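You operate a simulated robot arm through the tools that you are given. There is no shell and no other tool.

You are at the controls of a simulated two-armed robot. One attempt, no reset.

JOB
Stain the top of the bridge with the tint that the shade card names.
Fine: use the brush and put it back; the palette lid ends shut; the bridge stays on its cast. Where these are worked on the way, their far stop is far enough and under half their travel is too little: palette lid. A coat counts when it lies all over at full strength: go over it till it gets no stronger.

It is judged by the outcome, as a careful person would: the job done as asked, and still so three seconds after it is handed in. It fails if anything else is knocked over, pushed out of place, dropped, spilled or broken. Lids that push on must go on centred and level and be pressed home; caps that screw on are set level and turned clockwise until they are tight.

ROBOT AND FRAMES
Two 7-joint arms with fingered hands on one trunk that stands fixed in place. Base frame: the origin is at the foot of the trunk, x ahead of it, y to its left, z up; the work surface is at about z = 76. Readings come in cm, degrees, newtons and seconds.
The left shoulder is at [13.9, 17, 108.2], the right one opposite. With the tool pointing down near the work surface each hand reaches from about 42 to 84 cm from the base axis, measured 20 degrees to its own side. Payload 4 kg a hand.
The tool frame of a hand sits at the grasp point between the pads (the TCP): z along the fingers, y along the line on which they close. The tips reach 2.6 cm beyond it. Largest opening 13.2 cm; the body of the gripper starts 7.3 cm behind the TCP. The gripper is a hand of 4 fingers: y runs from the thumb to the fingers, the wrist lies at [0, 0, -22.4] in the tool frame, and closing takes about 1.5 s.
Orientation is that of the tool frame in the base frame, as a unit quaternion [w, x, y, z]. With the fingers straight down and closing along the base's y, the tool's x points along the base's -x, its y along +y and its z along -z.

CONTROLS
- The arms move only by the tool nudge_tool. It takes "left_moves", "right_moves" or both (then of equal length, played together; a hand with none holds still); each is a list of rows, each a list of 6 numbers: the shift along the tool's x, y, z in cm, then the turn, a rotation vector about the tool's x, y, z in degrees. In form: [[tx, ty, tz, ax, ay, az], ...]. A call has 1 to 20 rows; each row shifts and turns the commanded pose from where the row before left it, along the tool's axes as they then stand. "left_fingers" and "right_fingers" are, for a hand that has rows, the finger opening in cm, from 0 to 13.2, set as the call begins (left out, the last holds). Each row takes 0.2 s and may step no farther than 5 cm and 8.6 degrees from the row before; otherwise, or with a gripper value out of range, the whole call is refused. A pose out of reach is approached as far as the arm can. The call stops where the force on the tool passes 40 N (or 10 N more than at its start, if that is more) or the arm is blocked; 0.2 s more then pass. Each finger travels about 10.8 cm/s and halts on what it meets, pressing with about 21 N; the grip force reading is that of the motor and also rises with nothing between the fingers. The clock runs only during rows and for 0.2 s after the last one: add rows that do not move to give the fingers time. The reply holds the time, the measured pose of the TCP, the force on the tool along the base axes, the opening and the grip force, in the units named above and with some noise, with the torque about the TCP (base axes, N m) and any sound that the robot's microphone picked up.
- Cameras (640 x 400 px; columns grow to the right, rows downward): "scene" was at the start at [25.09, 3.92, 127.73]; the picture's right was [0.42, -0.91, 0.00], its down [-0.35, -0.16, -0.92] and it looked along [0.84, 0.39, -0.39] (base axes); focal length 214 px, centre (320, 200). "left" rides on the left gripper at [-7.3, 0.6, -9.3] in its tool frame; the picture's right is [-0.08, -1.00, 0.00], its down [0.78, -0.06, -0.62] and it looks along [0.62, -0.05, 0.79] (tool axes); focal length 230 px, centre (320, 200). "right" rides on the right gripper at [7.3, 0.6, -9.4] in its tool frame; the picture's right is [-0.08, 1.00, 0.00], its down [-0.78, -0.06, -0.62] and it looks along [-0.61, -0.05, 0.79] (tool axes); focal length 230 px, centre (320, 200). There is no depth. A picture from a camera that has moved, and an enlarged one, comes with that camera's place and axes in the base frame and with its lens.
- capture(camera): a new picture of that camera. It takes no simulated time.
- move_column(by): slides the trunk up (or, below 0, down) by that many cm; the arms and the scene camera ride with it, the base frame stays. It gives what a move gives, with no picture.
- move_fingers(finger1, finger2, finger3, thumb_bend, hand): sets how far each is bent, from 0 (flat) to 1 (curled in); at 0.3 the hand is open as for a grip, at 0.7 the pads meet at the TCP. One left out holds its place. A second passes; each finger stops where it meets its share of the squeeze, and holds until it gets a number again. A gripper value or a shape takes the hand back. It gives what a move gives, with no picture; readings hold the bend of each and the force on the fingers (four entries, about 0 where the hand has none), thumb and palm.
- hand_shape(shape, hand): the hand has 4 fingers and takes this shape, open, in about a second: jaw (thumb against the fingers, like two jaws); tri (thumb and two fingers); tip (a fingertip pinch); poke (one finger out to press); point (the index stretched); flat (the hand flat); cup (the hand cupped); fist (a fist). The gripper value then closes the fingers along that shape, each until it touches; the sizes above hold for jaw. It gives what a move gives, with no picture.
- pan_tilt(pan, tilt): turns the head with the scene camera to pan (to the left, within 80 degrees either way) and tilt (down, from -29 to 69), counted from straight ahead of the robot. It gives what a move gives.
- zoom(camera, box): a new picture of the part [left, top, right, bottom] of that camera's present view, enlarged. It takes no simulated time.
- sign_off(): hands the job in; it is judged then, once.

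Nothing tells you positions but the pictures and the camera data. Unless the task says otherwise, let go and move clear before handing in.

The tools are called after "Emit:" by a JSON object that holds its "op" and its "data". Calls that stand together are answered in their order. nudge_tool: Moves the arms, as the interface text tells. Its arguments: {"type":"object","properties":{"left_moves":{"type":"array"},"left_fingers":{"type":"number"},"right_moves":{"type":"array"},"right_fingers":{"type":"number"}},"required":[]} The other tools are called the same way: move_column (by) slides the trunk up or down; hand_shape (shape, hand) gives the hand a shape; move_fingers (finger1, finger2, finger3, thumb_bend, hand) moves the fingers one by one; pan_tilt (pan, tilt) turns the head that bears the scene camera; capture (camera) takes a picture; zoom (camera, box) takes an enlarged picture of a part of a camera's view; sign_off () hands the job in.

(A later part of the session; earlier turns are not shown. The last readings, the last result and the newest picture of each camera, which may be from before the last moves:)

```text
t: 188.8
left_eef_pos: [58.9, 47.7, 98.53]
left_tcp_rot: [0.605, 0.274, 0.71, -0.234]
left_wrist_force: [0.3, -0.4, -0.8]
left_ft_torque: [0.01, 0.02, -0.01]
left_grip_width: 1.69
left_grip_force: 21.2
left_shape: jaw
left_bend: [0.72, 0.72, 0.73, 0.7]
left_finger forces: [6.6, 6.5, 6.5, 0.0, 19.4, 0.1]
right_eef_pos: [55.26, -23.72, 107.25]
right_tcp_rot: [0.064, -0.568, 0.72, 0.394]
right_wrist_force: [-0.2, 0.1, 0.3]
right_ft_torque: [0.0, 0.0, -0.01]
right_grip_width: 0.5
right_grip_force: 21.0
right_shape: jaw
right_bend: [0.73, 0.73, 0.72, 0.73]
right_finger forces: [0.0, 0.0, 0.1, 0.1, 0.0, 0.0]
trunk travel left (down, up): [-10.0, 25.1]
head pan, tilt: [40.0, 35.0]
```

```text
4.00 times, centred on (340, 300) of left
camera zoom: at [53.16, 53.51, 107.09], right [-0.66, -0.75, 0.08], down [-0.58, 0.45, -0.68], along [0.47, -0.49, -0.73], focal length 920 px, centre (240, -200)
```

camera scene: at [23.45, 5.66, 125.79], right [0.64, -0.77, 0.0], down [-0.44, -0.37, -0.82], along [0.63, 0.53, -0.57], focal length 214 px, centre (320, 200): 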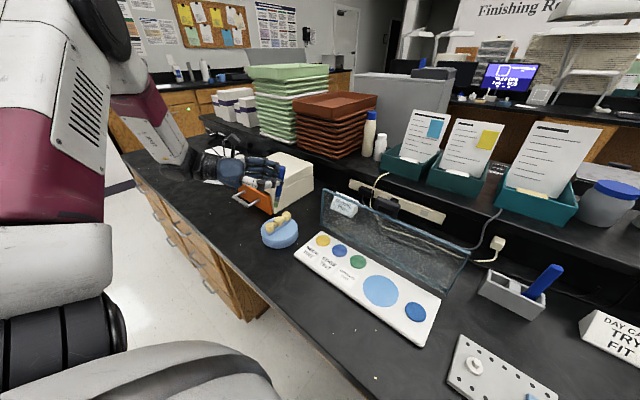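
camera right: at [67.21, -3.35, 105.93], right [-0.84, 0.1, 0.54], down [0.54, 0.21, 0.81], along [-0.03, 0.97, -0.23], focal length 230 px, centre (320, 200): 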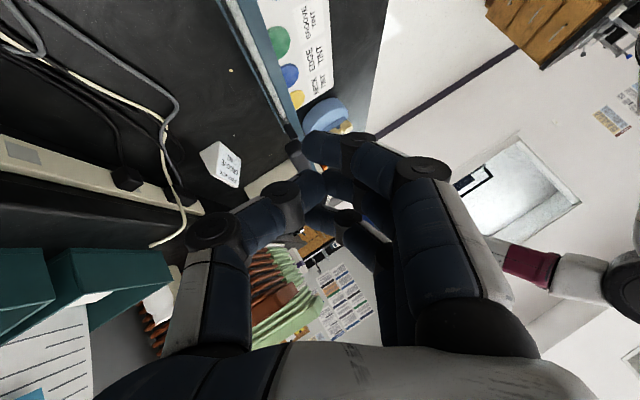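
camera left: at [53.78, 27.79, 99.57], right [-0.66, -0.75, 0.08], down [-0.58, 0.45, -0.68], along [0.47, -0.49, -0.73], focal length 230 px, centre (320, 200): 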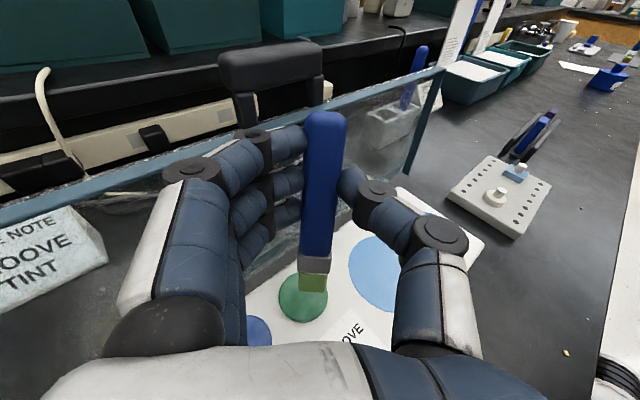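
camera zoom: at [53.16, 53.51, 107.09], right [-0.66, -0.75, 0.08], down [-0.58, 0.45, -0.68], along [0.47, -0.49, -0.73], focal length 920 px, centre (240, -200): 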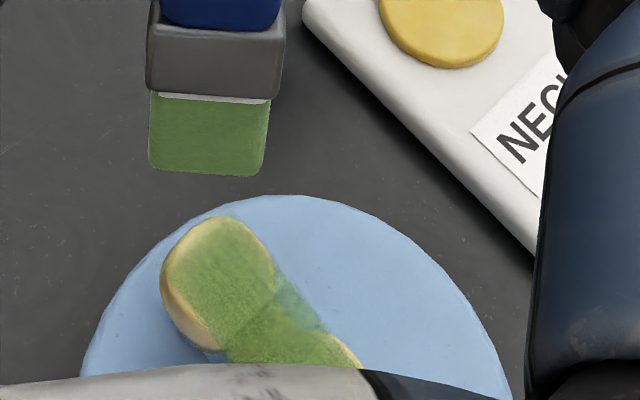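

Unchanged on the middle, so it's saturated there. The far end of the far tooth and the near end look slightly paler, so I'll work those ends specifically.

Emit:
{"op": "nudge_tool", "data": {"left_moves": [[2.57, -0.61, -0.42, 0, 0, 0], [2.57, -0.61, -0.42, 0, 0, 0], [0.75, 0, 0.12, 0, 0, 0], [0.28, 0, 0.05, 0, 0, 0], [0, 0, 0, 0, 0, 0]]}}

Emit:
{"op": "nudge_tool", "data": {"left_moves": [[-0.041, 0.235, 0.256, 0, 0, 0], [-0.041, 0.235, 0.256, 0, 0, 0], [-0.041, 0.235, 0.256, 0, 0, 0], [-0.041, 0.235, 0.256, 0, 0, 0], [-0.041, 0.235, 0.256, 0, 0, 0], [-0.041, 0.235, 0.256, 0, 0, 0], [-0.041, 0.235, 0.256, 0, 0, 0], [-0.041, 0.235, 0.256, 0, 0, 0], [-0.041, 0.235, 0.256, 0, 0, 0], [-0.041, 0.235, 0.256, 0, 0, 0]]}}

Emit:
{"op": "zoom", "data": {"camera": "left", "box": [260, 240, 420, 350]}}

Emit:
{"op": "zoom", "data": {"camera": "scene", "box": [255, 207, 300, 232]}}

```text
t: 189.9
left_eef_pos: [56.88, 47.8, 92.58]
left_tcp_rot: [0.605, 0.274, 0.71, -0.234]
left_wrist_force: [0.0, 0.4, -0.7]
left_ft_torque: [0.0, 0.02, 0.01]
left_grip_width: 1.7
left_grip_force: 20.5
left_shape: jaw
left_bend: [0.72, 0.72, 0.73, 0.7]
left_finger forces: [6.7, 6.3, 6.4, 0.1, 19.4, 0.1]
right_eef_pos: [55.31, -23.64, 107.35]
right_tcp_rot: [0.064, -0.568, 0.719, 0.394]
right_wrist_force: [0.7, -0.3, 0.8]
right_ft_torque: [-0.02, -0.04, 0.03]
right_grip_width: 0.54
right_grip_force: 21.2
right_shape: jaw
right_bend: [0.73, 0.73, 0.72, 0.73]
right_finger forces: [0.1, 0.1, 0.0, 0.0, 0.0, 0.1]
trunk travel left (down, up): [-10.0, 25.1]
head pan, tilt: [40.0, 35.0]
```

```text
t: 192.2
left_eef_pos: [60.41, 47.69, 92.64]
left_tcp_rot: [0.606, 0.274, 0.709, -0.235]
left_wrist_force: [-0.1, -0.6, -0.5]
left_ft_torque: [0.01, 0.01, 0.0]
left_grip_width: 1.68
left_grip_force: 20.9
left_shape: jaw
left_bend: [0.72, 0.72, 0.73, 0.7]
left_finger forces: [6.6, 6.4, 6.4, 0.0, 19.4, 0.1]
right_eef_pos: [55.1, -23.68, 107.27]
right_tcp_rot: [0.063, -0.568, 0.72, 0.394]
right_wrist_force: [0.4, -0.1, -0.4]
right_ft_torque: [0.02, 0.02, 0.02]
right_grip_width: 0.53
right_grip_force: 20.8
right_shape: jaw
right_bend: [0.73, 0.73, 0.72, 0.73]
right_finger forces: [0.0, 0.0, 0.0, 0.0, 0.0, 0.0]
trunk travel left (down, up): [-10.0, 25.1]
head pan, tilt: [40.0, 35.0]
```

```text
3.64 times, centred on (340, 295) of left
camera zoom: at [54.73, 53.5, 101.12], right [-0.66, -0.75, 0.08], down [-0.58, 0.45, -0.68], along [0.47, -0.49, -0.73], focal length 837 px, centre (247, -146)
```

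zoom: 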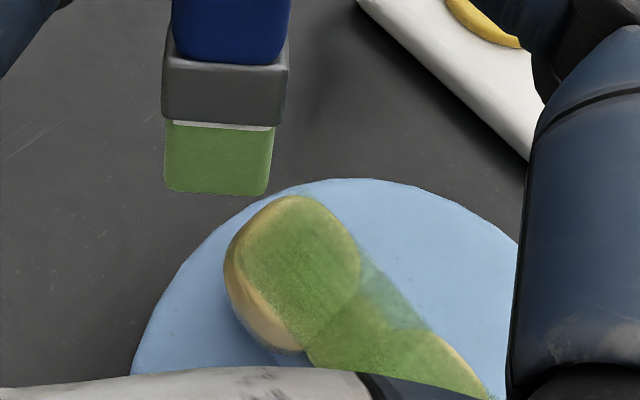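

```text
14.22 times, centred on (278, 220) of scene
camera zoom: at [23.44, 5.67, 125.79], right [0.64, -0.77, 0.0], down [-0.44, -0.37, -0.82], along [0.63, 0.53, -0.57], focal length 3050 px, centre (924, -77)
```

zoom: 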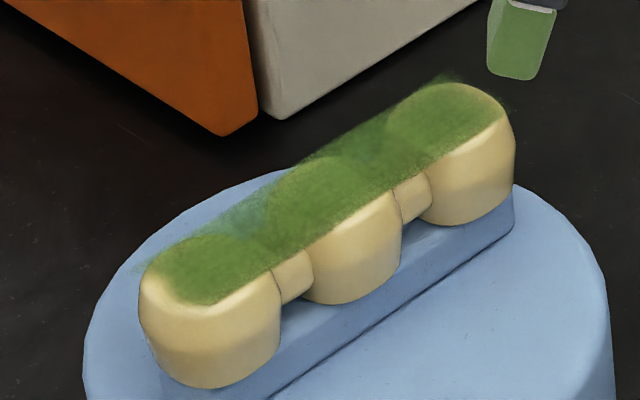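

Emit:
{"op": "nudge_tool", "data": {"left_moves": [[-1.18, 0, -0.19, 0, 0, 0], [0.43, -2.43, -2.69, 0, 0, 0], [0.43, -2.43, -2.69, 0, 0, 0], [0.43, -2.43, -2.69, 0, 0, 0], [0.9, 0, 0.15, 0, 0, 0], [0.32, 0, 0.05, 0, 0, 0], [-0.041, 0.235, 0.256, 0, 0, 0], [-0.041, 0.235, 0.256, 0, 0, 0], [-0.041, 0.235, 0.256, 0, 0, 0], [-0.041, 0.235, 0.256, 0, 0, 0], [-0.041, 0.235, 0.256, 0, 0, 0], [-0.041, 0.235, 0.256, 0, 0, 0], [-0.041, 0.235, 0.256, 0, 0, 0], [-0.041, 0.235, 0.256, 0, 0, 0]]}}

Emit:
{"op": "nudge_tool", "data": {"left_moves": [[-0.79, 0, -0.13, 0, 0, 0], [0.28, -2.7, -1.6, 0, 0, 0], [0.6, 0, 0.1, 0, 0, 0], [0.22, 0, 0.03, 0, 0, 0], [-0.041, 0.235, 0.256, 0, 0, 0], [-0.041, 0.235, 0.256, 0, 0, 0], [-0.041, 0.235, 0.256, 0, 0, 0], [-0.041, 0.235, 0.256, 0, 0, 0], [-0.041, 0.235, 0.256, 0, 0, 0], [-0.041, 0.235, 0.256, 0, 0, 0], [-0.041, 0.235, 0.256, 0, 0, 0], [-0.041, 0.235, 0.256, 0, 0, 0], [-2.5, 0, -0.4, 0, 0, 0]]}}

Emit:
{"op": "zoom", "data": {"camera": "left", "box": [260, 240, 420, 350]}}

Emit:
{"op": "zoom", "data": {"camera": "scene", "box": [255, 207, 300, 232]}}

```text
t: 195.2
left_eef_pos: [52.21, 47.64, 92.49]
left_tcp_rot: [0.605, 0.274, 0.71, -0.234]
left_wrist_force: [-0.2, 0.4, 0.2]
left_ft_torque: [0.01, 0.01, 0.01]
left_grip_width: 1.69
left_grip_force: 20.8
left_shape: jaw
left_bend: [0.72, 0.72, 0.73, 0.7]
left_finger forces: [6.8, 6.3, 6.1, 0.0, 19.5, 0.0]
right_eef_pos: [55.23, -23.75, 107.3]
right_tcp_rot: [0.064, -0.569, 0.719, 0.395]
right_wrist_force: [-0.4, -0.1, -0.2]
right_ft_torque: [0.0, 0.01, 0.01]
right_grip_width: 0.54
right_grip_force: 21.1
right_shape: jaw
right_bend: [0.73, 0.73, 0.72, 0.73]
right_finger forces: [0.0, 0.0, 0.0, 0.0, 0.1, 0.0]
trunk travel left (down, up): [-10.0, 25.1]
head pan, tilt: [40.0, 35.0]
```

```text
t: 197.9
left_eef_pos: [52.04, 46.67, 94.87]
left_tcp_rot: [0.606, 0.274, 0.709, -0.234]
left_wrist_force: [0.0, 0.0, -0.3]
left_ft_torque: [-0.02, 0.01, -0.02]
left_grip_width: 1.65
left_grip_force: 20.8
left_shape: jaw
left_bend: [0.72, 0.72, 0.73, 0.7]
left_finger forces: [6.8, 6.8, 6.4, 0.0, 20.1, 0.0]
right_eef_pos: [55.22, -23.73, 107.3]
right_tcp_rot: [0.064, -0.568, 0.72, 0.394]
right_wrist_force: [-0.3, 0.3, 0.0]
right_ft_torque: [0.02, 0.03, 0.0]
right_grip_width: 0.53
right_grip_force: 21.5
right_shape: jaw
right_bend: [0.73, 0.73, 0.72, 0.73]
right_finger forces: [0.0, 0.0, 0.0, 0.0, 0.0, 0.0]
trunk travel left (down, up): [-10.0, 25.1]
head pan, tilt: [40.0, 35.0]
```

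```text
3.64 times, centred on (340, 295) of left
camera zoom: at [46.37, 52.55, 103.49], right [-0.66, -0.75, 0.08], down [-0.58, 0.45, -0.68], along [0.47, -0.49, -0.73], focal length 837 px, centre (247, -146)
```

zoom: 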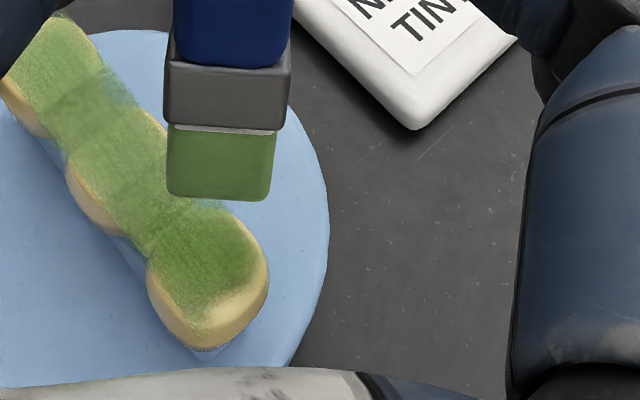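

```text
14.22 times, centred on (278, 220) of scene
camera zoom: at [23.41, 5.61, 125.8], right [0.64, -0.77, 0.0], down [-0.44, -0.37, -0.82], along [0.63, 0.53, -0.57], focal length 3050 px, centre (924, -77)
```

zoom: 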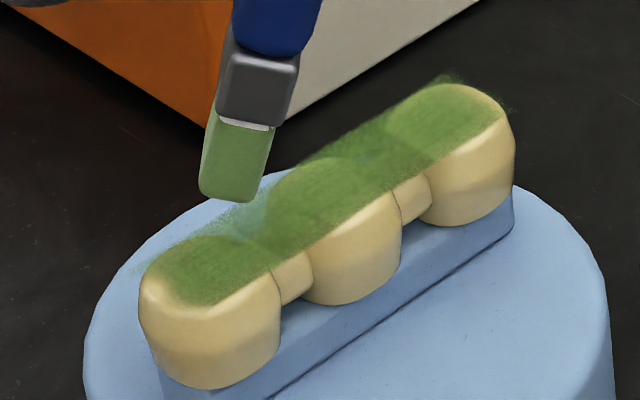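

The near tooth's outermost corner is a bit paler. One more short pass there, starting off the edge.

Emit:
{"op": "nudge_tool", "data": {"left_moves": [[0.4, -2.2, -2.4, 0, 0, 0], [1.7, 0, 0.27, 0, 0, 0], [0.5, 0, 0.08, 0, 0, 0], [0.15, 0, 0.02, 0, 0, 0], [0, 0, 0, 0, 0, 0]]}}

Emit:
{"op": "zoom", "data": {"camera": "scene", "box": [240, 195, 310, 245]}}

Emit:
{"op": "nudge_tool", "data": {"left_moves": [[-0.03, 0.168, 0.183, 0, 0, 0], [-0.03, 0.168, 0.183, 0, 0, 0], [-0.03, 0.168, 0.183, 0, 0, 0], [-0.03, 0.168, 0.183, 0, 0, 0], [-0.03, 0.168, 0.183, 0, 0, 0], [-0.03, 0.168, 0.183, 0, 0, 0], [-0.03, 0.168, 0.183, 0, 0, 0], [-0.03, 0.168, 0.183, 0, 0, 0], [-0.03, 0.168, 0.183, 0, 0, 0], [-0.03, 0.168, 0.183, 0, 0, 0], [-0.03, 0.168, 0.183, 0, 0, 0], [-2.5, 0, -0.4, 0, 0, 0], [0, 0, 0, 0, 0, 0]]}}

Emit:
{"op": "zoom", "data": {"camera": "left", "box": [260, 240, 420, 350]}}

```text
t: 199.2
left_eef_pos: [48.69, 46.86, 92.56]
left_tcp_rot: [0.605, 0.274, 0.71, -0.234]
left_wrist_force: [0.2, 0.5, -1.0]
left_ft_torque: [0.02, -0.01, -0.03]
left_grip_width: 1.65
left_grip_force: 21.1
left_shape: jaw
left_bend: [0.72, 0.72, 0.73, 0.7]
left_finger forces: [6.8, 6.8, 6.4, 0.0, 20.0, 0.0]
right_eef_pos: [55.14, -23.7, 107.15]
right_tcp_rot: [0.064, -0.569, 0.718, 0.395]
right_wrist_force: [-0.1, -0.9, 0.5]
right_ft_torque: [-0.02, 0.03, -0.01]
right_grip_width: 0.57
right_grip_force: 20.4
right_shape: jaw
right_bend: [0.73, 0.73, 0.72, 0.73]
right_finger forces: [0.0, 0.0, 0.1, 0.1, 0.0, 0.0]
trunk travel left (down, up): [-10.0, 25.1]
head pan, tilt: [40.0, 35.0]
```

```text
8.00 times, centred on (275, 220) of scene
camera zoom: at [23.44, 5.67, 125.79], right [0.64, -0.77, 0.0], down [-0.44, -0.37, -0.82], along [0.63, 0.53, -0.57], focal length 1716 px, centre (680, 40)
```

zoom: 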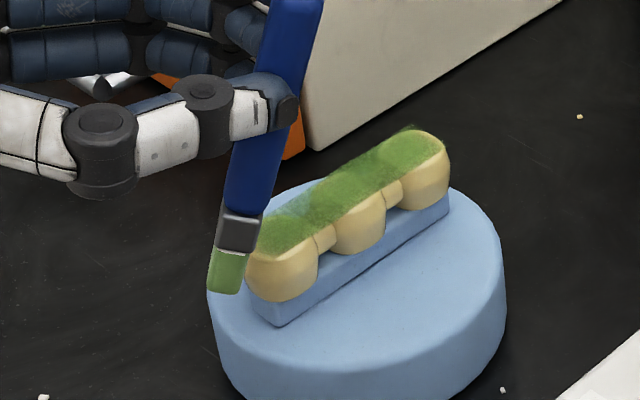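

```text
t: 201.9
left_eef_pos: [51.35, 46.81, 95.04]
left_tcp_rot: [0.604, 0.275, 0.71, -0.234]
left_wrist_force: [-0.2, 0.3, -0.8]
left_ft_torque: [0.05, -0.05, 0.02]
left_grip_width: 1.68
left_grip_force: 20.9
left_shape: jaw
left_bend: [0.72, 0.72, 0.73, 0.7]
left_finger forces: [6.8, 6.8, 6.4, 0.0, 20.0, 0.0]
right_eef_pos: [55.27, -23.67, 107.26]
right_tcp_rot: [0.064, -0.569, 0.719, 0.394]
right_wrist_force: [-0.2, 0.4, -0.3]
right_ft_torque: [-0.03, 0.0, -0.01]
right_grip_width: 0.51
right_grip_force: 21.2
right_shape: jaw
right_bend: [0.73, 0.73, 0.72, 0.73]
right_finger forces: [0.1, 0.1, 0.0, 0.1, 0.0, 0.1]
trunk travel left (down, up): [-10.0, 25.1]
head pan, tilt: [40.0, 35.0]
```

```text
3.64 times, centred on (340, 295) of left
camera zoom: at [45.76, 52.65, 103.6], right [-0.66, -0.75, 0.08], down [-0.58, 0.45, -0.68], along [0.47, -0.49, -0.73], focal length 837 px, centre (247, -146)
```

zoom: 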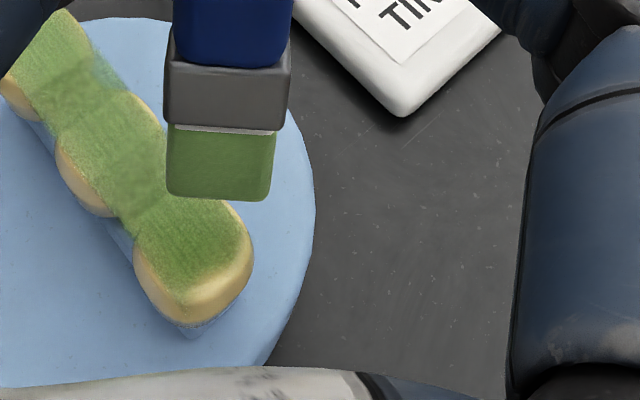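

The coat is now full to a crisp edge all over. I'll park the brush hand back in its safe spot and look at the open lid so the right hand can close it.

Emit:
{"op": "nudge_tool", "data": {"left_moves": [[-3.2, 1.4, 1.4, 0, 0, 0], [-3.2, 1.4, 1.4, 0, 0, 0], [-3.2, 1.4, 1.4, 0, 0, 0], [0, 0, 0, 0, 0, 0]]}}

Emit:
{"op": "pan_tilt", "data": {"pan": 10, "tilt": 30}}

Emit:
{"op": "capture", "data": {"camera": "scene"}}

Emit:
{"op": "zoom", "data": {"camera": "scene", "box": [180, 210, 360, 330]}}

Emit:
{"op": "capture", "data": {"camera": "left"}}

```text
t: 202.9
left_eef_pos: [58.45, 46.08, 103.93]
left_tcp_rot: [0.605, 0.273, 0.71, -0.233]
left_wrist_force: [-0.8, 0.1, -0.3]
left_ft_torque: [0.01, 0.01, 0.03]
left_grip_width: 1.67
left_grip_force: 20.8
left_shape: jaw
left_bend: [0.72, 0.72, 0.73, 0.7]
left_finger forces: [6.8, 6.8, 6.4, 0.0, 19.9, 0.0]
right_eef_pos: [55.3, -23.68, 107.24]
right_tcp_rot: [0.064, -0.569, 0.719, 0.395]
right_wrist_force: [0.0, 0.2, -0.2]
right_ft_torque: [-0.01, 0.03, -0.02]
right_grip_width: 0.56
right_grip_force: 21.1
right_shape: jaw
right_bend: [0.73, 0.73, 0.72, 0.73]
right_finger forces: [0.1, 0.1, 0.0, 0.1, 0.0, 0.0]
trunk travel left (down, up): [-10.0, 25.1]
head pan, tilt: [40.0, 35.0]
```

```text
t: 203.9
left_eef_pos: [58.41, 46.24, 103.85]
left_tcp_rot: [0.605, 0.274, 0.71, -0.234]
left_wrist_force: [-0.5, 0.1, -0.6]
left_ft_torque: [-0.02, -0.01, 0.01]
left_grip_width: 1.66
left_grip_force: 20.9
left_shape: jaw
left_bend: [0.72, 0.72, 0.73, 0.7]
left_finger forces: [6.7, 6.8, 6.4, 0.0, 20.0, 0.0]
right_eef_pos: [55.19, -23.52, 107.31]
right_tcp_rot: [0.064, -0.568, 0.719, 0.395]
right_wrist_force: [0.3, 0.5, -1.0]
right_ft_torque: [0.03, 0.01, 0.02]
right_grip_width: 0.53
right_grip_force: 20.8
right_shape: jaw
right_bend: [0.73, 0.73, 0.72, 0.73]
right_finger forces: [0.0, 0.0, 0.0, 0.0, 0.0, 0.0]
trunk travel left (down, up): [-10.0, 25.1]
head pan, tilt: [10.0, 30.0]
```

```text
taken
camera scene: at [25.6, 1.59, 126.56], right [0.17, -0.98, 0.0], down [-0.49, -0.09, -0.87], along [0.85, 0.15, -0.5], focal length 214 px, centre (320, 200)
```

scene: 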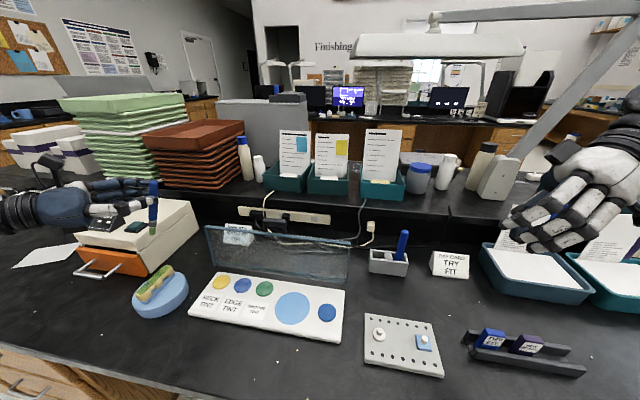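

```text
3.33 times, centred on (270, 270) of scene
camera zoom: at [25.6, 1.59, 126.56], right [0.17, -0.98, 0.0], down [-0.49, -0.09, -0.87], along [0.85, 0.15, -0.5], focal length 715 px, centre (487, -33)
```

zoom: 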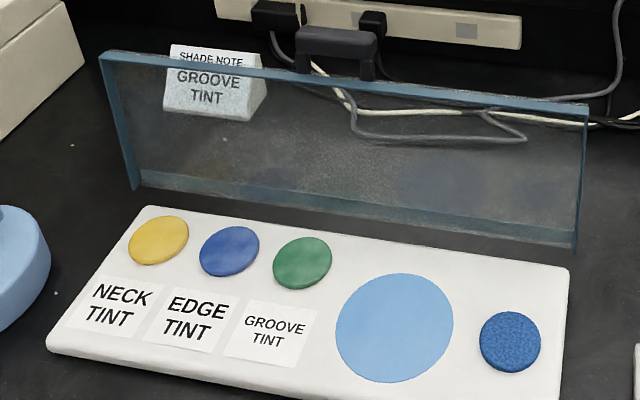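

```text
taken
camera left: at [52.74, 52.0, 112.43], right [-0.66, -0.75, 0.08], down [-0.58, 0.45, -0.68], along [0.47, -0.49, -0.73], focal length 230 px, centre (320, 200)
```

left: 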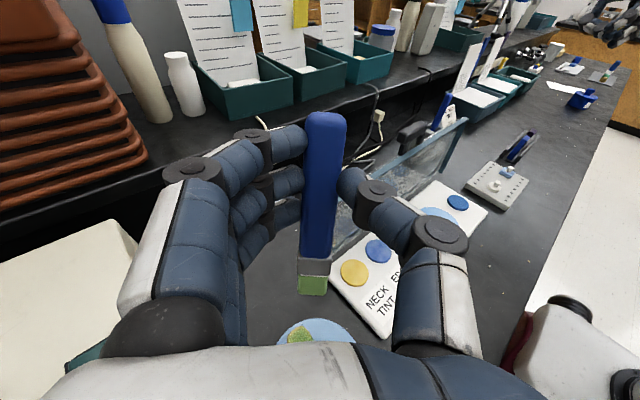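

The bar now stands at about (66.2, 20.0, 94.6), the lid at roughly 100°, hinge near (63.5, 79). I'll reorient the right hand as before and bring it above the bar with the fingers open.

Emit:
{"op": "nudge_tool", "data": {"right_moves": [[0, 0, 0, 5.35, 0.33, -5.2], [0, 0, 0, 5.35, 0.33, -5.2], [0, 0, 0, 5.35, 0.33, -5.2], [0, 0, 0, 5.35, 0.33, -5.2], [-2.94, -1.23, 3.0, 0, 0, 0], [-2.94, -1.23, 3.0, 0, 0, 0], [-2.94, -1.23, 3.0, 0, 0, 0], [-2.94, -1.23, 3.0, 0, 0, 0], [-2.94, -1.23, 3.0, 0, 0, 0], [-2.94, -1.23, 3.0, 0, 0, 0], [-2.94, -1.23, 3.0, 0, 0, 0], [0, 0, 0, 0, 0, 0]], "right_fingers": 4}}

Emit:
{"op": "capture", "data": {"camera": "right"}}

Emit:
{"op": "zoom", "data": {"camera": "scene", "box": [180, 160, 380, 300]}}

```text
t: 206.5
left_eef_pos: [58.33, 46.23, 103.95]
left_tcp_rot: [0.605, 0.275, 0.71, -0.234]
left_wrist_force: [-0.3, 0.7, -0.8]
left_ft_torque: [0.02, 0.0, 0.01]
left_grip_width: 1.66
left_grip_force: 21.2
left_shape: jaw
left_bend: [0.72, 0.72, 0.73, 0.7]
left_finger forces: [6.7, 6.8, 6.5, 0.0, 20.1, 0.1]
right_eef_pos: [63.49, 5.65, 103.5]
right_tcp_rot: [-0.229, 0.672, -0.666, -0.229]
right_wrist_force: [-0.2, -0.1, -0.3]
right_ft_torque: [-0.02, -0.02, 0.03]
right_grip_width: 3.96
right_grip_force: 0.1
right_shape: jaw
right_bend: [0.73, 0.73, 0.73, 0.7]
right_finger forces: [0.0, 0.1, 0.0, 0.0, 0.0, 0.0]
trunk travel left (down, up): [-10.0, 25.1]
head pan, tilt: [10.0, 30.0]
```

```text
taken
camera right: at [63.11, -5.82, 106.44], right [-1.0, 0.05, 0.05], down [0.06, 0.24, 0.97], along [0.04, 0.97, -0.24], focal length 230 px, centre (320, 200)
```

right: 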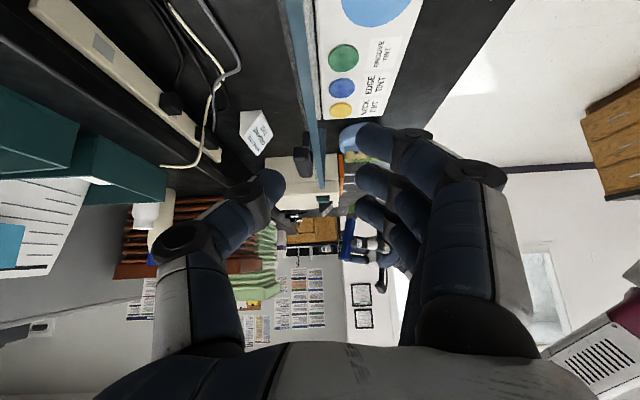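

```text
2.86 times, centred on (280, 230) of scene
camera zoom: at [25.56, 1.57, 126.59], right [0.17, -0.98, 0.0], down [-0.49, -0.09, -0.87], along [0.85, 0.15, -0.5], focal length 613 px, centre (434, 114)
```

zoom: 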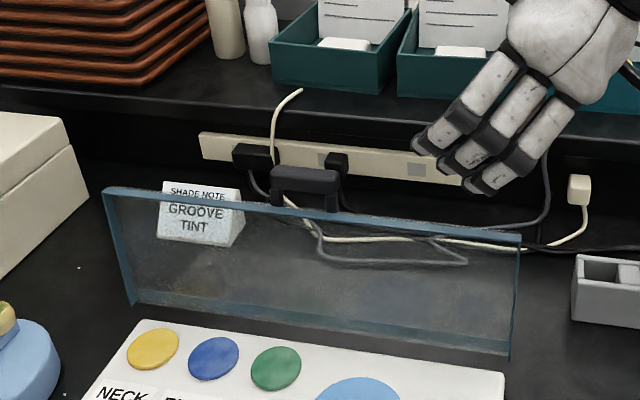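

Emit:
{"op": "nudge_tool", "data": {"right_moves": [[-1.93, -0.89, 2.65, 0, 0, 0], [-1.93, -0.89, 2.65, 0, 0, 0], [-1.93, -0.89, 2.65, 0, 0, 0], [0, 0, 0, 0, 0, 0]]}}

Emit:
{"op": "capture", "data": {"camera": "right"}}

Emit:
{"op": "zoom", "data": {"camera": "scene", "box": [180, 160, 380, 300]}}

```text
t: 207.5
left_eef_pos: [58.41, 46.2, 103.97]
left_tcp_rot: [0.605, 0.274, 0.71, -0.233]
left_wrist_force: [0.0, -0.4, 0.2]
left_ft_torque: [0.04, 0.03, -0.01]
left_grip_width: 1.68
left_grip_force: 21.6
left_shape: jaw
left_bend: [0.72, 0.72, 0.73, 0.7]
left_finger forces: [6.8, 6.7, 6.5, 0.0, 20.0, 0.0]
right_eef_pos: [65.94, 15.05, 100.6]
right_tcp_rot: [-0.229, 0.672, -0.666, -0.231]
right_wrist_force: [0.1, 0.0, -0.2]
right_ft_torque: [-0.04, 0.0, 0.03]
right_grip_width: 3.95
right_grip_force: 0.1
right_shape: jaw
right_bend: [0.73, 0.73, 0.73, 0.7]
right_finger forces: [0.0, 0.1, 0.0, 0.0, 0.0, 0.0]
trunk travel left (down, up): [-10.0, 25.1]
head pan, tilt: [10.0, 30.0]
```

```text
taken
camera right: at [65.54, 3.54, 103.65], right [-1.0, 0.05, 0.05], down [0.06, 0.24, 0.97], along [0.04, 0.97, -0.24], focal length 230 px, centre (320, 200)
```

right: 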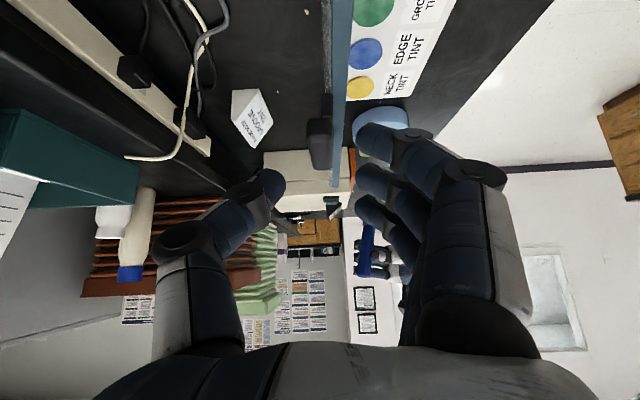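

```text
2.86 times, centred on (280, 230) of scene
camera zoom: at [25.56, 1.57, 126.58], right [0.17, -0.98, 0.0], down [-0.49, -0.09, -0.87], along [0.85, 0.15, -0.5], focal length 613 px, centre (434, 114)
```

zoom: 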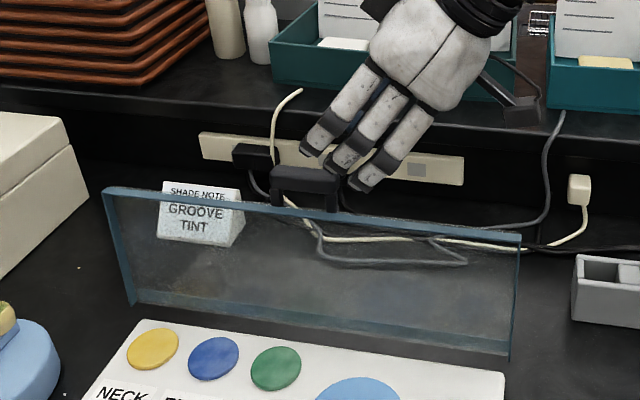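

Emit:
{"op": "nudge_tool", "data": {"right_moves": [[0, 0, 2, 0, 0, 0], [0, 0, 2, 0, 0, 0], [0, 0, 1.8, 0, 0, 0], [0, 0, 0, 0, 0, 0]]}}

Emit:
{"op": "capture", "data": {"camera": "right"}}

Emit:
{"op": "zoom", "data": {"camera": "scene", "box": [180, 160, 380, 300]}}

```text
t: 208.5
left_eef_pos: [58.37, 46.27, 104.01]
left_tcp_rot: [0.605, 0.275, 0.709, -0.235]
left_wrist_force: [0.2, 0.0, 0.0]
left_ft_torque: [0.01, 0.0, 0.05]
left_grip_width: 1.66
left_grip_force: 20.9
left_shape: jaw
left_bend: [0.72, 0.72, 0.73, 0.7]
left_finger forces: [6.7, 6.7, 6.5, 0.0, 20.0, 0.0]
right_eef_pos: [65.96, 18.57, 96.19]
right_tcp_rot: [-0.23, 0.671, -0.667, -0.23]
right_wrist_force: [0.1, 0.9, 0.4]
right_ft_torque: [0.0, -0.01, -0.01]
right_grip_width: 3.97
right_grip_force: 0.0
right_shape: jaw
right_bend: [0.73, 0.73, 0.73, 0.7]
right_finger forces: [0.0, 0.0, 0.1, 0.0, 0.0, 0.0]
trunk travel left (down, up): [-10.0, 25.1]
head pan, tilt: [10.0, 30.0]
```

```text
taken
camera right: at [65.48, 7.08, 99.15], right [-1.0, 0.05, 0.05], down [0.06, 0.24, 0.97], along [0.04, 0.97, -0.24], focal length 230 px, centre (320, 200)
```

right: 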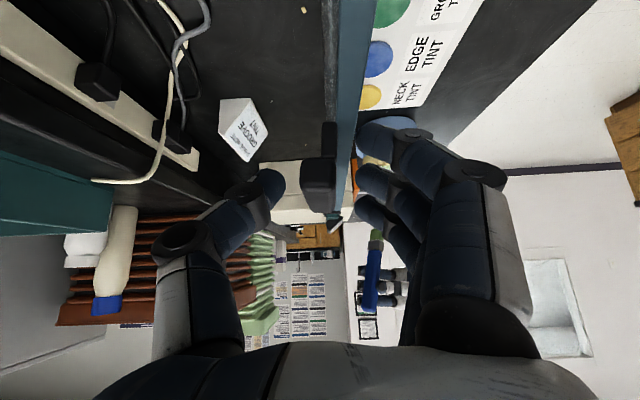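

```text
2.86 times, centred on (280, 230) of scene
camera zoom: at [25.58, 1.58, 126.58], right [0.17, -0.98, 0.0], down [-0.49, -0.09, -0.87], along [0.85, 0.15, -0.5], focal length 613 px, centre (434, 114)
```

zoom: 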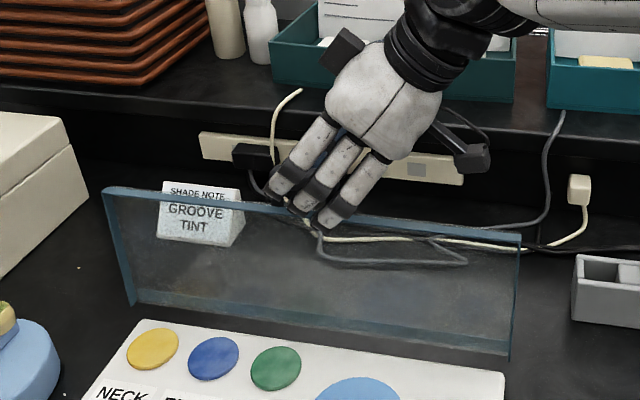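

The bar sits squarely between thumb and fingers. Closing.

Emit:
{"op": "nudge_tool", "data": {"right_moves": [[0, 0, 0, 0, 0, 0], [0, 0, 0, 0, 0, 0], [0, 0, 0, 0, 0, 0], [0, 0, 0, 0, 0, 0], [0, 0, 0, 0, 0, 0], [0, 0, 0, 0, 0, 0], [0, 0, 0, 0, 0, 0]], "right_fingers": 0.5}}

Emit:
{"op": "capture", "data": {"camera": "right"}}

Emit:
{"op": "zoom", "data": {"camera": "scene", "box": [180, 160, 380, 300]}}

```text
t: 210.1
left_eef_pos: [58.4, 46.17, 103.91]
left_tcp_rot: [0.604, 0.275, 0.71, -0.235]
left_wrist_force: [-0.3, 0.4, -1.3]
left_ft_torque: [-0.02, 0.03, 0.0]
left_grip_width: 1.66
left_grip_force: 21.2
left_shape: jaw
left_bend: [0.72, 0.72, 0.73, 0.7]
left_finger forces: [6.8, 6.7, 6.5, 0.0, 20.0, 0.0]
right_eef_pos: [65.92, 18.62, 96.1]
right_tcp_rot: [-0.23, 0.671, -0.666, -0.23]
right_wrist_force: [-1.6, 0.9, 0.0]
right_ft_torque: [-0.05, 0.18, 0.01]
right_grip_width: 1.11
right_grip_force: 21.4
right_shape: jaw
right_bend: [0.72, 0.71, 0.71, 0.7]
right_finger forces: [7.9, 6.5, 6.0, 0.1, 18.7, 0.0]
trunk travel left (down, up): [-10.0, 25.1]
head pan, tilt: [10.0, 30.0]
```

```text
taken
camera right: at [65.46, 7.1, 99.14], right [-1.0, 0.05, 0.05], down [0.06, 0.24, 0.97], along [0.04, 0.97, -0.24], focal length 230 px, centre (320, 200)
```

right: 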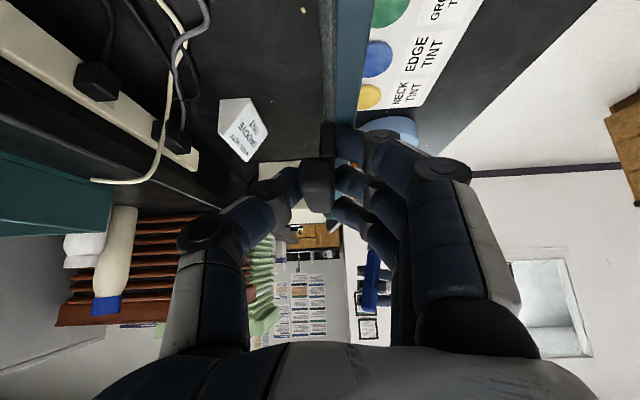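

```text
2.86 times, centred on (280, 230) of scene
camera zoom: at [25.59, 1.6, 126.57], right [0.17, -0.98, 0.0], down [-0.49, -0.09, -0.87], along [0.85, 0.15, -0.5], focal length 613 px, centre (434, 114)
```

zoom: 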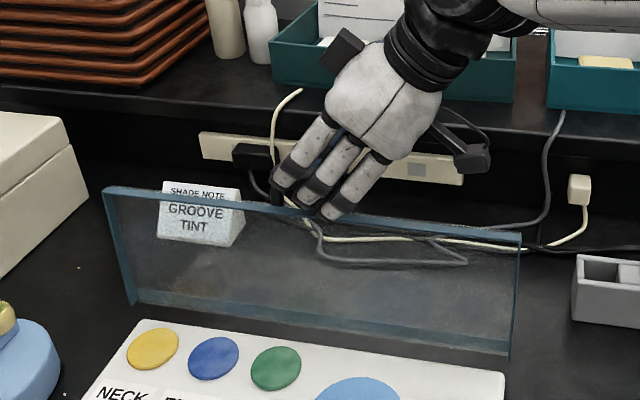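

The grip is balanced. I'll bring the lid back along its arc slowly, in stages.

Emit:
{"op": "nudge_tool", "data": {"right_moves": [[-0.105, 1.41, -0.134, 1.26, 0, -0.986], [-0.058, 1.418, -0.074, 1.26, 0, -0.986], [-0.006, 1.422, -0.007, 1.26, 0, -0.986], [0.046, 1.421, 0.059, 1.26, 0, -0.986], [0.094, 1.415, 0.121, 1.26, 0, -0.986], [0, 0, 0, 0, 0, 0]]}}

Emit:
{"op": "capture", "data": {"camera": "right"}}

Emit:
{"op": "zoom", "data": {"camera": "scene", "box": [180, 160, 380, 320]}}

```text
t: 211.5
left_eef_pos: [58.56, 46.2, 103.78]
left_tcp_rot: [0.605, 0.273, 0.71, -0.234]
left_wrist_force: [-0.5, 0.3, 0.1]
left_ft_torque: [-0.01, -0.02, 0.0]
left_grip_width: 1.65
left_grip_force: 21.4
left_shape: jaw
left_bend: [0.72, 0.72, 0.73, 0.7]
left_finger forces: [6.8, 6.7, 6.4, 0.1, 20.0, 0.0]
right_eef_pos: [58.95, 18.6, 95.56]
right_tcp_rot: [-0.276, 0.686, -0.649, -0.182]
right_wrist_force: [3.9, 8.4, -4.9]
right_ft_torque: [0.18, -0.35, 0.21]
right_grip_width: 1.1
right_grip_force: 20.7
right_shape: jaw
right_bend: [0.72, 0.71, 0.71, 0.7]
right_finger forces: [8.1, 7.2, 7.3, 0.1, 21.0, 0.1]
trunk travel left (down, up): [-10.0, 25.1]
head pan, tilt: [10.0, 30.0]
```

```text
taken
camera right: at [58.2, 7.05, 98.52], right [-0.99, 0.05, -0.09], down [-0.08, 0.24, 0.97], along [0.07, 0.97, -0.24], focal length 230 px, centre (320, 200)
```

right: 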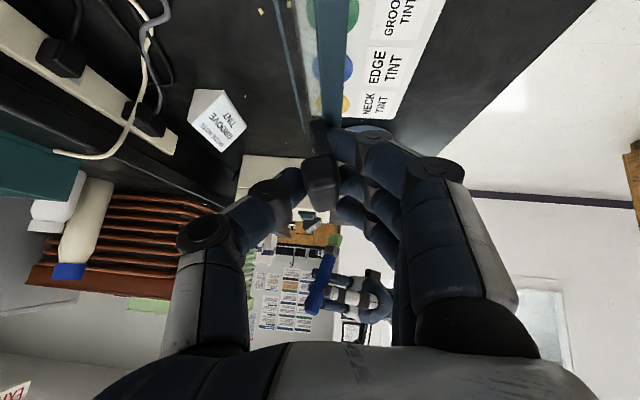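

```text
2.50 times, centred on (280, 240) of scene
camera zoom: at [25.69, 1.69, 126.54], right [0.17, -0.98, 0.0], down [-0.49, -0.09, -0.87], along [0.85, 0.15, -0.5], focal length 536 px, centre (420, 100)
```

zoom: 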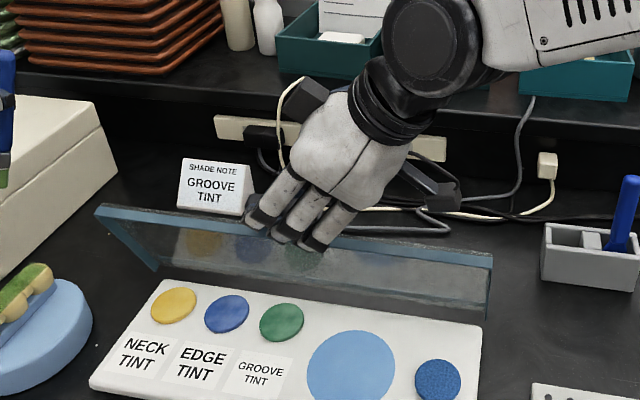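

Working well. Continuing down the arc.

Emit:
{"op": "nudge_tool", "data": {"right_moves": [[0.146, 1.405, 0.187, 1.26, 0, -0.986], [0.193, 1.388, 0.247, 1.26, 0, -0.986], [0.244, 1.368, 0.313, 1.26, 0, -0.986], [0.291, 1.343, 0.373, 1.26, 0, -0.986], [0.34, 1.311, 0.434, 1.26, 0, -0.986], [0, 0, 0, 0, 0, 0]]}}

Emit:
{"op": "capture", "data": {"camera": "right"}}

Emit:
{"op": "zoom", "data": {"camera": "scene", "box": [180, 160, 380, 320]}}

```text
t: 212.9
left_eef_pos: [58.46, 46.21, 103.88]
left_tcp_rot: [0.605, 0.274, 0.71, -0.235]
left_wrist_force: [0.1, -0.5, -0.1]
left_ft_torque: [-0.05, 0.0, 0.0]
left_grip_width: 1.67
left_grip_force: 21.2
left_shape: jaw
left_bend: [0.72, 0.72, 0.73, 0.7]
left_finger forces: [6.8, 6.7, 6.5, 0.0, 19.9, 0.0]
right_eef_pos: [52.73, 18.58, 92.54]
right_tcp_rot: [-0.32, 0.697, -0.627, -0.135]
right_wrist_force: [7.0, 1.0, -7.0]
right_ft_torque: [0.15, -0.23, 0.14]
right_grip_width: 1.03
right_grip_force: 21.4
right_shape: jaw
right_bend: [0.71, 0.69, 0.72, 0.7]
right_finger forces: [6.3, 11.7, 10.0, 0.0, 20.5, 0.0]
trunk travel left (down, up): [-10.0, 25.1]
head pan, tilt: [10.0, 30.0]
```

```text
taken
camera right: at [51.55, 7.07, 95.23], right [-0.97, 0.05, -0.23], down [-0.21, 0.24, 0.95], along [0.1, 0.97, -0.22], focal length 230 px, centre (320, 200)
```

right: 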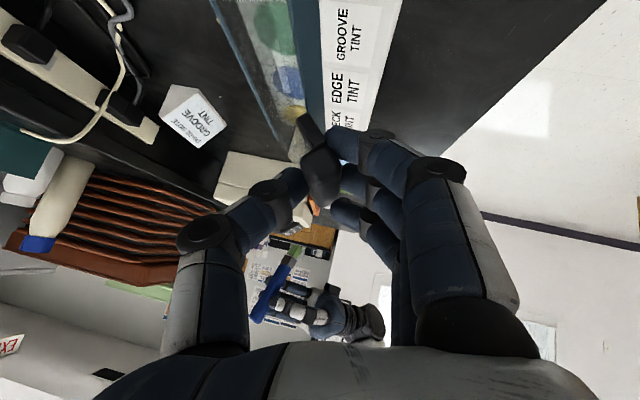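

```text
2.50 times, centred on (280, 240) of scene
camera zoom: at [25.71, 1.61, 126.55], right [0.17, -0.98, 0.0], down [-0.49, -0.09, -0.87], along [0.85, 0.15, -0.5], focal length 536 px, centre (420, 100)
```

zoom: 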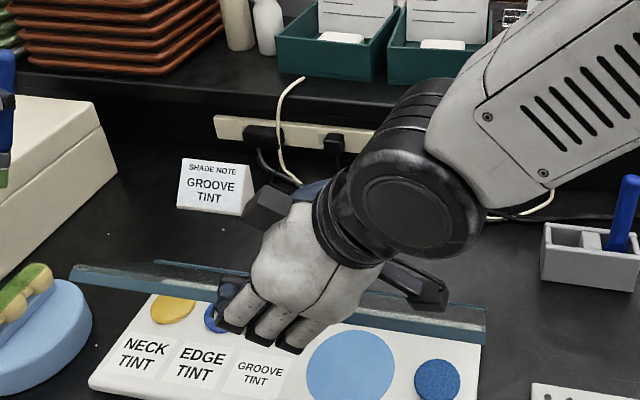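

Emit:
{"op": "nudge_tool", "data": {"right_moves": [[0.385, 1.278, 0.492, 1.26, 0, -0.986], [0.429, 1.239, 0.549, 1.26, 0, -0.986], [0.471, 1.197, 0.603, 1.26, 0, -0.986], [0.515, 1.149, 0.658, 1.26, 0, -0.986], [0, 0, 0, 0, 0, 0]]}}

Emit:
{"op": "capture", "data": {"camera": "right"}}

Emit:
{"op": "zoom", "data": {"camera": "scene", "box": [160, 200, 360, 360]}}

```text
t: 214.3
left_eef_pos: [58.56, 46.26, 103.65]
left_tcp_rot: [0.605, 0.273, 0.71, -0.235]
left_wrist_force: [-0.6, 0.0, -0.1]
left_ft_torque: [0.03, 0.02, 0.01]
left_grip_width: 1.69
left_grip_force: 21.0
left_shape: jaw
left_bend: [0.72, 0.72, 0.73, 0.7]
left_finger forces: [6.7, 6.7, 6.5, 0.0, 20.0, 0.0]
right_eef_pos: [51.89, 17.9, 92.07]
right_tcp_rot: [-0.389, 0.668, -0.624, -0.113]
right_wrist_force: [9.6, 7.8, -8.5]
right_ft_torque: [0.05, -0.13, -0.08]
right_grip_width: 0.86
right_grip_force: 21.0
right_shape: jaw
right_bend: [0.71, 0.68, 0.73, 0.7]
right_finger forces: [5.4, 9.3, 0.8, 0.2, 15.0, 0.0]
trunk travel left (down, up): [-10.0, 25.1]
head pan, tilt: [10.0, 30.0]
stopped in row 5 (right hand): the arm was blocked; the commanded pose is now the measured one
```

```text
taken
camera right: at [49.69, 6.33, 93.6], right [-0.93, 0.14, -0.33], down [-0.3, 0.17, 0.94], along [0.19, 0.97, -0.12], focal length 230 px, centre (320, 200)
```

right: 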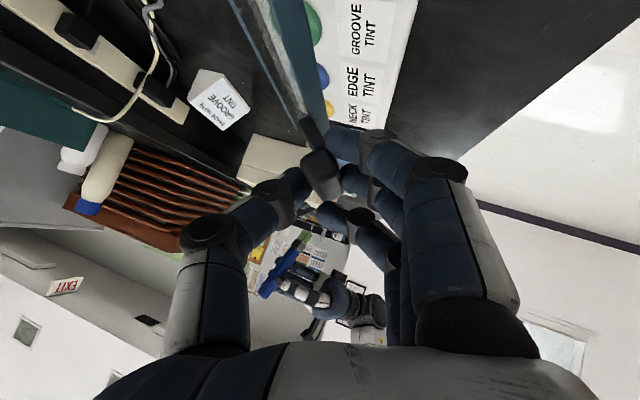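

```text
2.50 times, centred on (260, 280) of scene
camera zoom: at [25.77, 1.67, 126.52], right [0.17, -0.98, 0.0], down [-0.49, -0.09, -0.87], along [0.85, 0.15, -0.5], focal length 536 px, centre (470, 0)
```

zoom: 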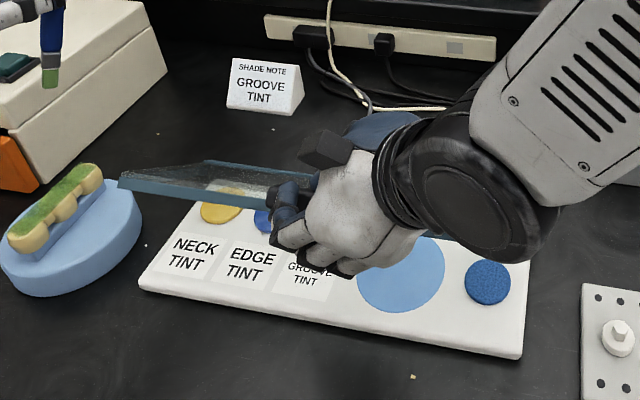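

The arm got blocked because the wrist had rolled too far inward. I'll roll the hand back to its earlier orientation while keeping the bar where it is, then continue down.

Emit:
{"op": "nudge_tool", "data": {"right_moves": [[-0.03, -0.23, 0.04, -6.7, 1.47, 3.57], [-0.03, -0.23, 0.04, -6.7, 1.47, 3.57], [-0.03, -0.23, 0.04, -6.7, 1.47, 3.57], [0, 0, 0, 0, 0, 0]]}}

Emit:
{"op": "capture", "data": {"camera": "right"}}

Emit:
{"op": "zoom", "data": {"camera": "scene", "box": [160, 200, 360, 360]}}

```text
t: 215.3
left_eef_pos: [58.53, 46.16, 103.87]
left_tcp_rot: [0.605, 0.274, 0.71, -0.234]
left_wrist_force: [0.1, -0.5, -1.0]
left_ft_torque: [0.01, -0.01, -0.03]
left_grip_width: 1.67
left_grip_force: 20.9
left_shape: jaw
left_bend: [0.72, 0.72, 0.73, 0.7]
left_finger forces: [6.9, 6.7, 6.5, 0.1, 20.0, 0.0]
right_eef_pos: [52.25, 17.99, 92.11]
right_tcp_rot: [-0.229, 0.67, -0.668, -0.227]
right_wrist_force: [3.0, 2.5, -0.9]
right_ft_torque: [0.52, -0.34, 0.04]
right_grip_width: 1.05
right_grip_force: 21.1
right_shape: jaw
right_bend: [0.69, 0.7, 0.74, 0.71]
right_finger forces: [17.0, 7.0, 7.9, 0.0, 21.3, 0.1]
trunk travel left (down, up): [-10.0, 25.1]
head pan, tilt: [10.0, 30.0]
```

```text
taken
camera right: at [51.76, 6.54, 95.06], right [-1.0, 0.06, 0.04], down [0.06, 0.24, 0.97], along [0.05, 0.97, -0.25], focal length 230 px, centre (320, 200)
```

right: 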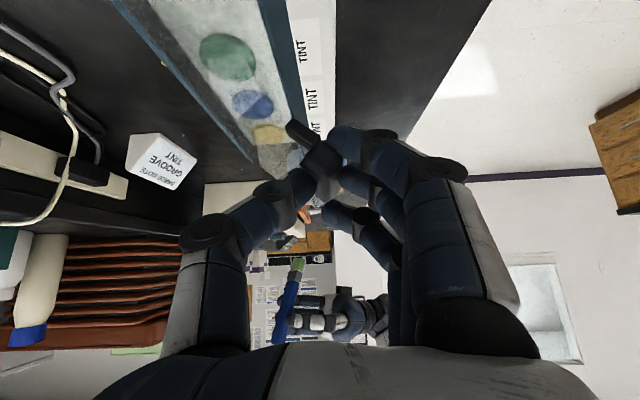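

```text
2.50 times, centred on (260, 280) of scene
camera zoom: at [25.65, 1.58, 126.56], right [0.17, -0.98, 0.0], down [-0.49, -0.09, -0.87], along [0.85, 0.15, -0.5], focal length 536 px, centre (470, 0)
```

zoom: 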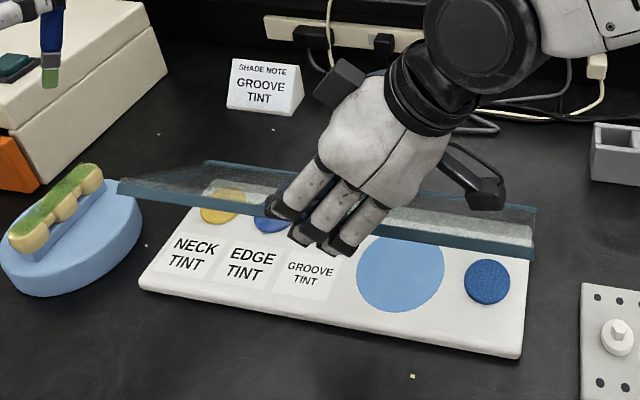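

Emit:
{"op": "nudge_tool", "data": {"right_moves": [[0.493, 0.77, 0.63, 0, 0, 0], [0.523, 0.714, 0.669, 0, 0, 0], [0.553, 0.652, 0.708, 0, 0, 0], [0.58, 0.588, 0.742, 0, 0, 0], [0.604, 0.522, 0.772, 0, 0, 0], [0, 0, 0, 0, 0, 0]]}}

Emit:
{"op": "capture", "data": {"camera": "right"}}

Emit:
{"op": "zoom", "data": {"camera": "scene", "box": [160, 200, 360, 360]}}

```text
t: 216.7
left_eef_pos: [58.59, 46.08, 103.73]
left_tcp_rot: [0.605, 0.274, 0.71, -0.235]
left_wrist_force: [-0.1, 0.3, -0.1]
left_ft_torque: [0.05, -0.01, 0.02]
left_grip_width: 1.66
left_grip_force: 21.3
left_shape: jaw
left_bend: [0.72, 0.72, 0.73, 0.7]
left_finger forces: [6.8, 6.7, 6.5, 0.1, 20.1, 0.0]
right_eef_pos: [49.29, 17.99, 87.39]
right_tcp_rot: [-0.229, 0.67, -0.669, -0.226]
right_wrist_force: [14.6, 7.2, -1.7]
right_ft_torque: [0.58, -1.12, 0.04]
right_grip_width: 1.04
right_grip_force: 21.4
right_shape: jaw
right_bend: [0.65, 0.71, 0.74, 0.73]
right_finger forces: [31.4, 6.2, 0.0, 0.0, 45.5, 0.0]
trunk travel left (down, up): [-10.0, 25.1]
head pan, tilt: [10.0, 30.0]
```

```text
taken
camera right: at [48.78, 6.59, 90.58], right [-1.0, 0.06, 0.04], down [0.06, 0.25, 0.97], along [0.05, 0.97, -0.25], focal length 230 px, centre (320, 200)
```

right: 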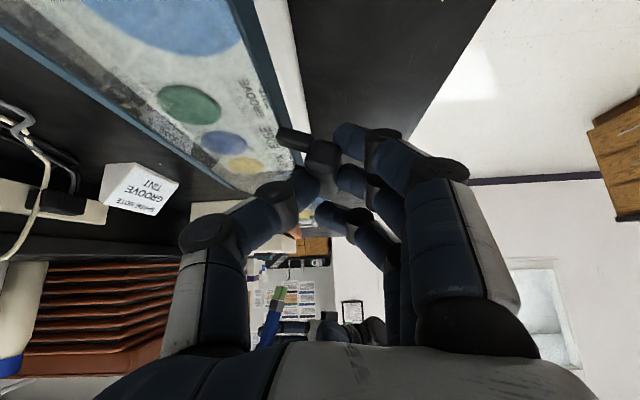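

```text
2.50 times, centred on (260, 280) of scene
camera zoom: at [25.76, 1.64, 126.53], right [0.17, -0.98, 0.0], down [-0.49, -0.09, -0.87], along [0.85, 0.15, -0.5], focal length 536 px, centre (470, 0)
```

zoom: 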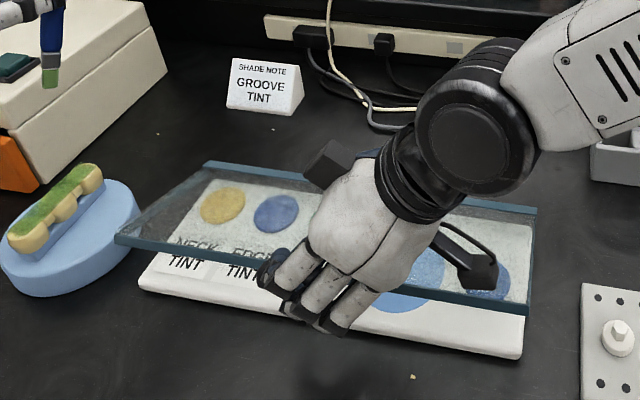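

Emit:
{"op": "nudge_tool", "data": {"right_moves": [[0, -0.35, 0, 0, 0, 0], [0.625, 0.38, 0.799, 0, 0, 0], [0.642, 0.33, 0.822, 0, 0, 0], [0.657, 0.28, 0.841, 0, 0, 0], [0, 0, 0, 0, 0, 0]]}}

Emit:
{"op": "capture", "data": {"camera": "right"}}

Emit:
{"op": "zoom", "data": {"camera": "scene", "box": [160, 200, 360, 360]}}

```text
t: 217.9
left_eef_pos: [58.4, 46.3, 103.85]
left_tcp_rot: [0.605, 0.273, 0.71, -0.234]
left_wrist_force: [-0.9, 0.0, -0.7]
left_ft_torque: [-0.01, -0.02, -0.03]
left_grip_width: 1.66
left_grip_force: 20.9
left_shape: jaw
left_bend: [0.72, 0.72, 0.73, 0.7]
left_finger forces: [6.8, 6.6, 6.6, 0.0, 20.0, 0.0]
right_eef_pos: [48.32, 17.9, 84.31]
right_tcp_rot: [-0.227, 0.671, -0.668, -0.227]
right_wrist_force: [-5.6, 4.0, -1.0]
right_ft_torque: [0.12, 0.07, -0.11]
right_grip_width: 0.84
right_grip_force: 20.3
right_shape: jaw
right_bend: [0.69, 0.71, 0.74, 0.72]
right_finger forces: [8.3, 7.6, 0.0, 0.1, 16.0, 0.1]
trunk travel left (down, up): [-10.0, 25.1]
head pan, tilt: [10.0, 30.0]
```

```text
taken
camera right: at [47.75, 6.52, 87.42], right [-1.0, 0.06, 0.05], down [0.06, 0.25, 0.97], along [0.04, 0.97, -0.25], focal length 230 px, centre (320, 200)
```

right: 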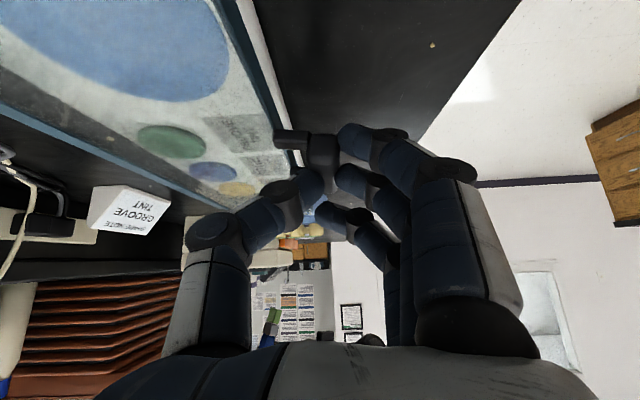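

```text
2.50 times, centred on (260, 280) of scene
camera zoom: at [25.55, 1.62, 126.57], right [0.17, -0.98, 0.0], down [-0.49, -0.09, -0.87], along [0.85, 0.15, -0.5], focal length 536 px, centre (470, 0)
```

zoom: 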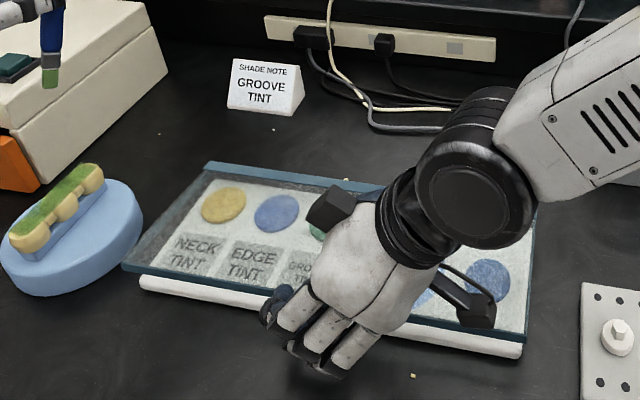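

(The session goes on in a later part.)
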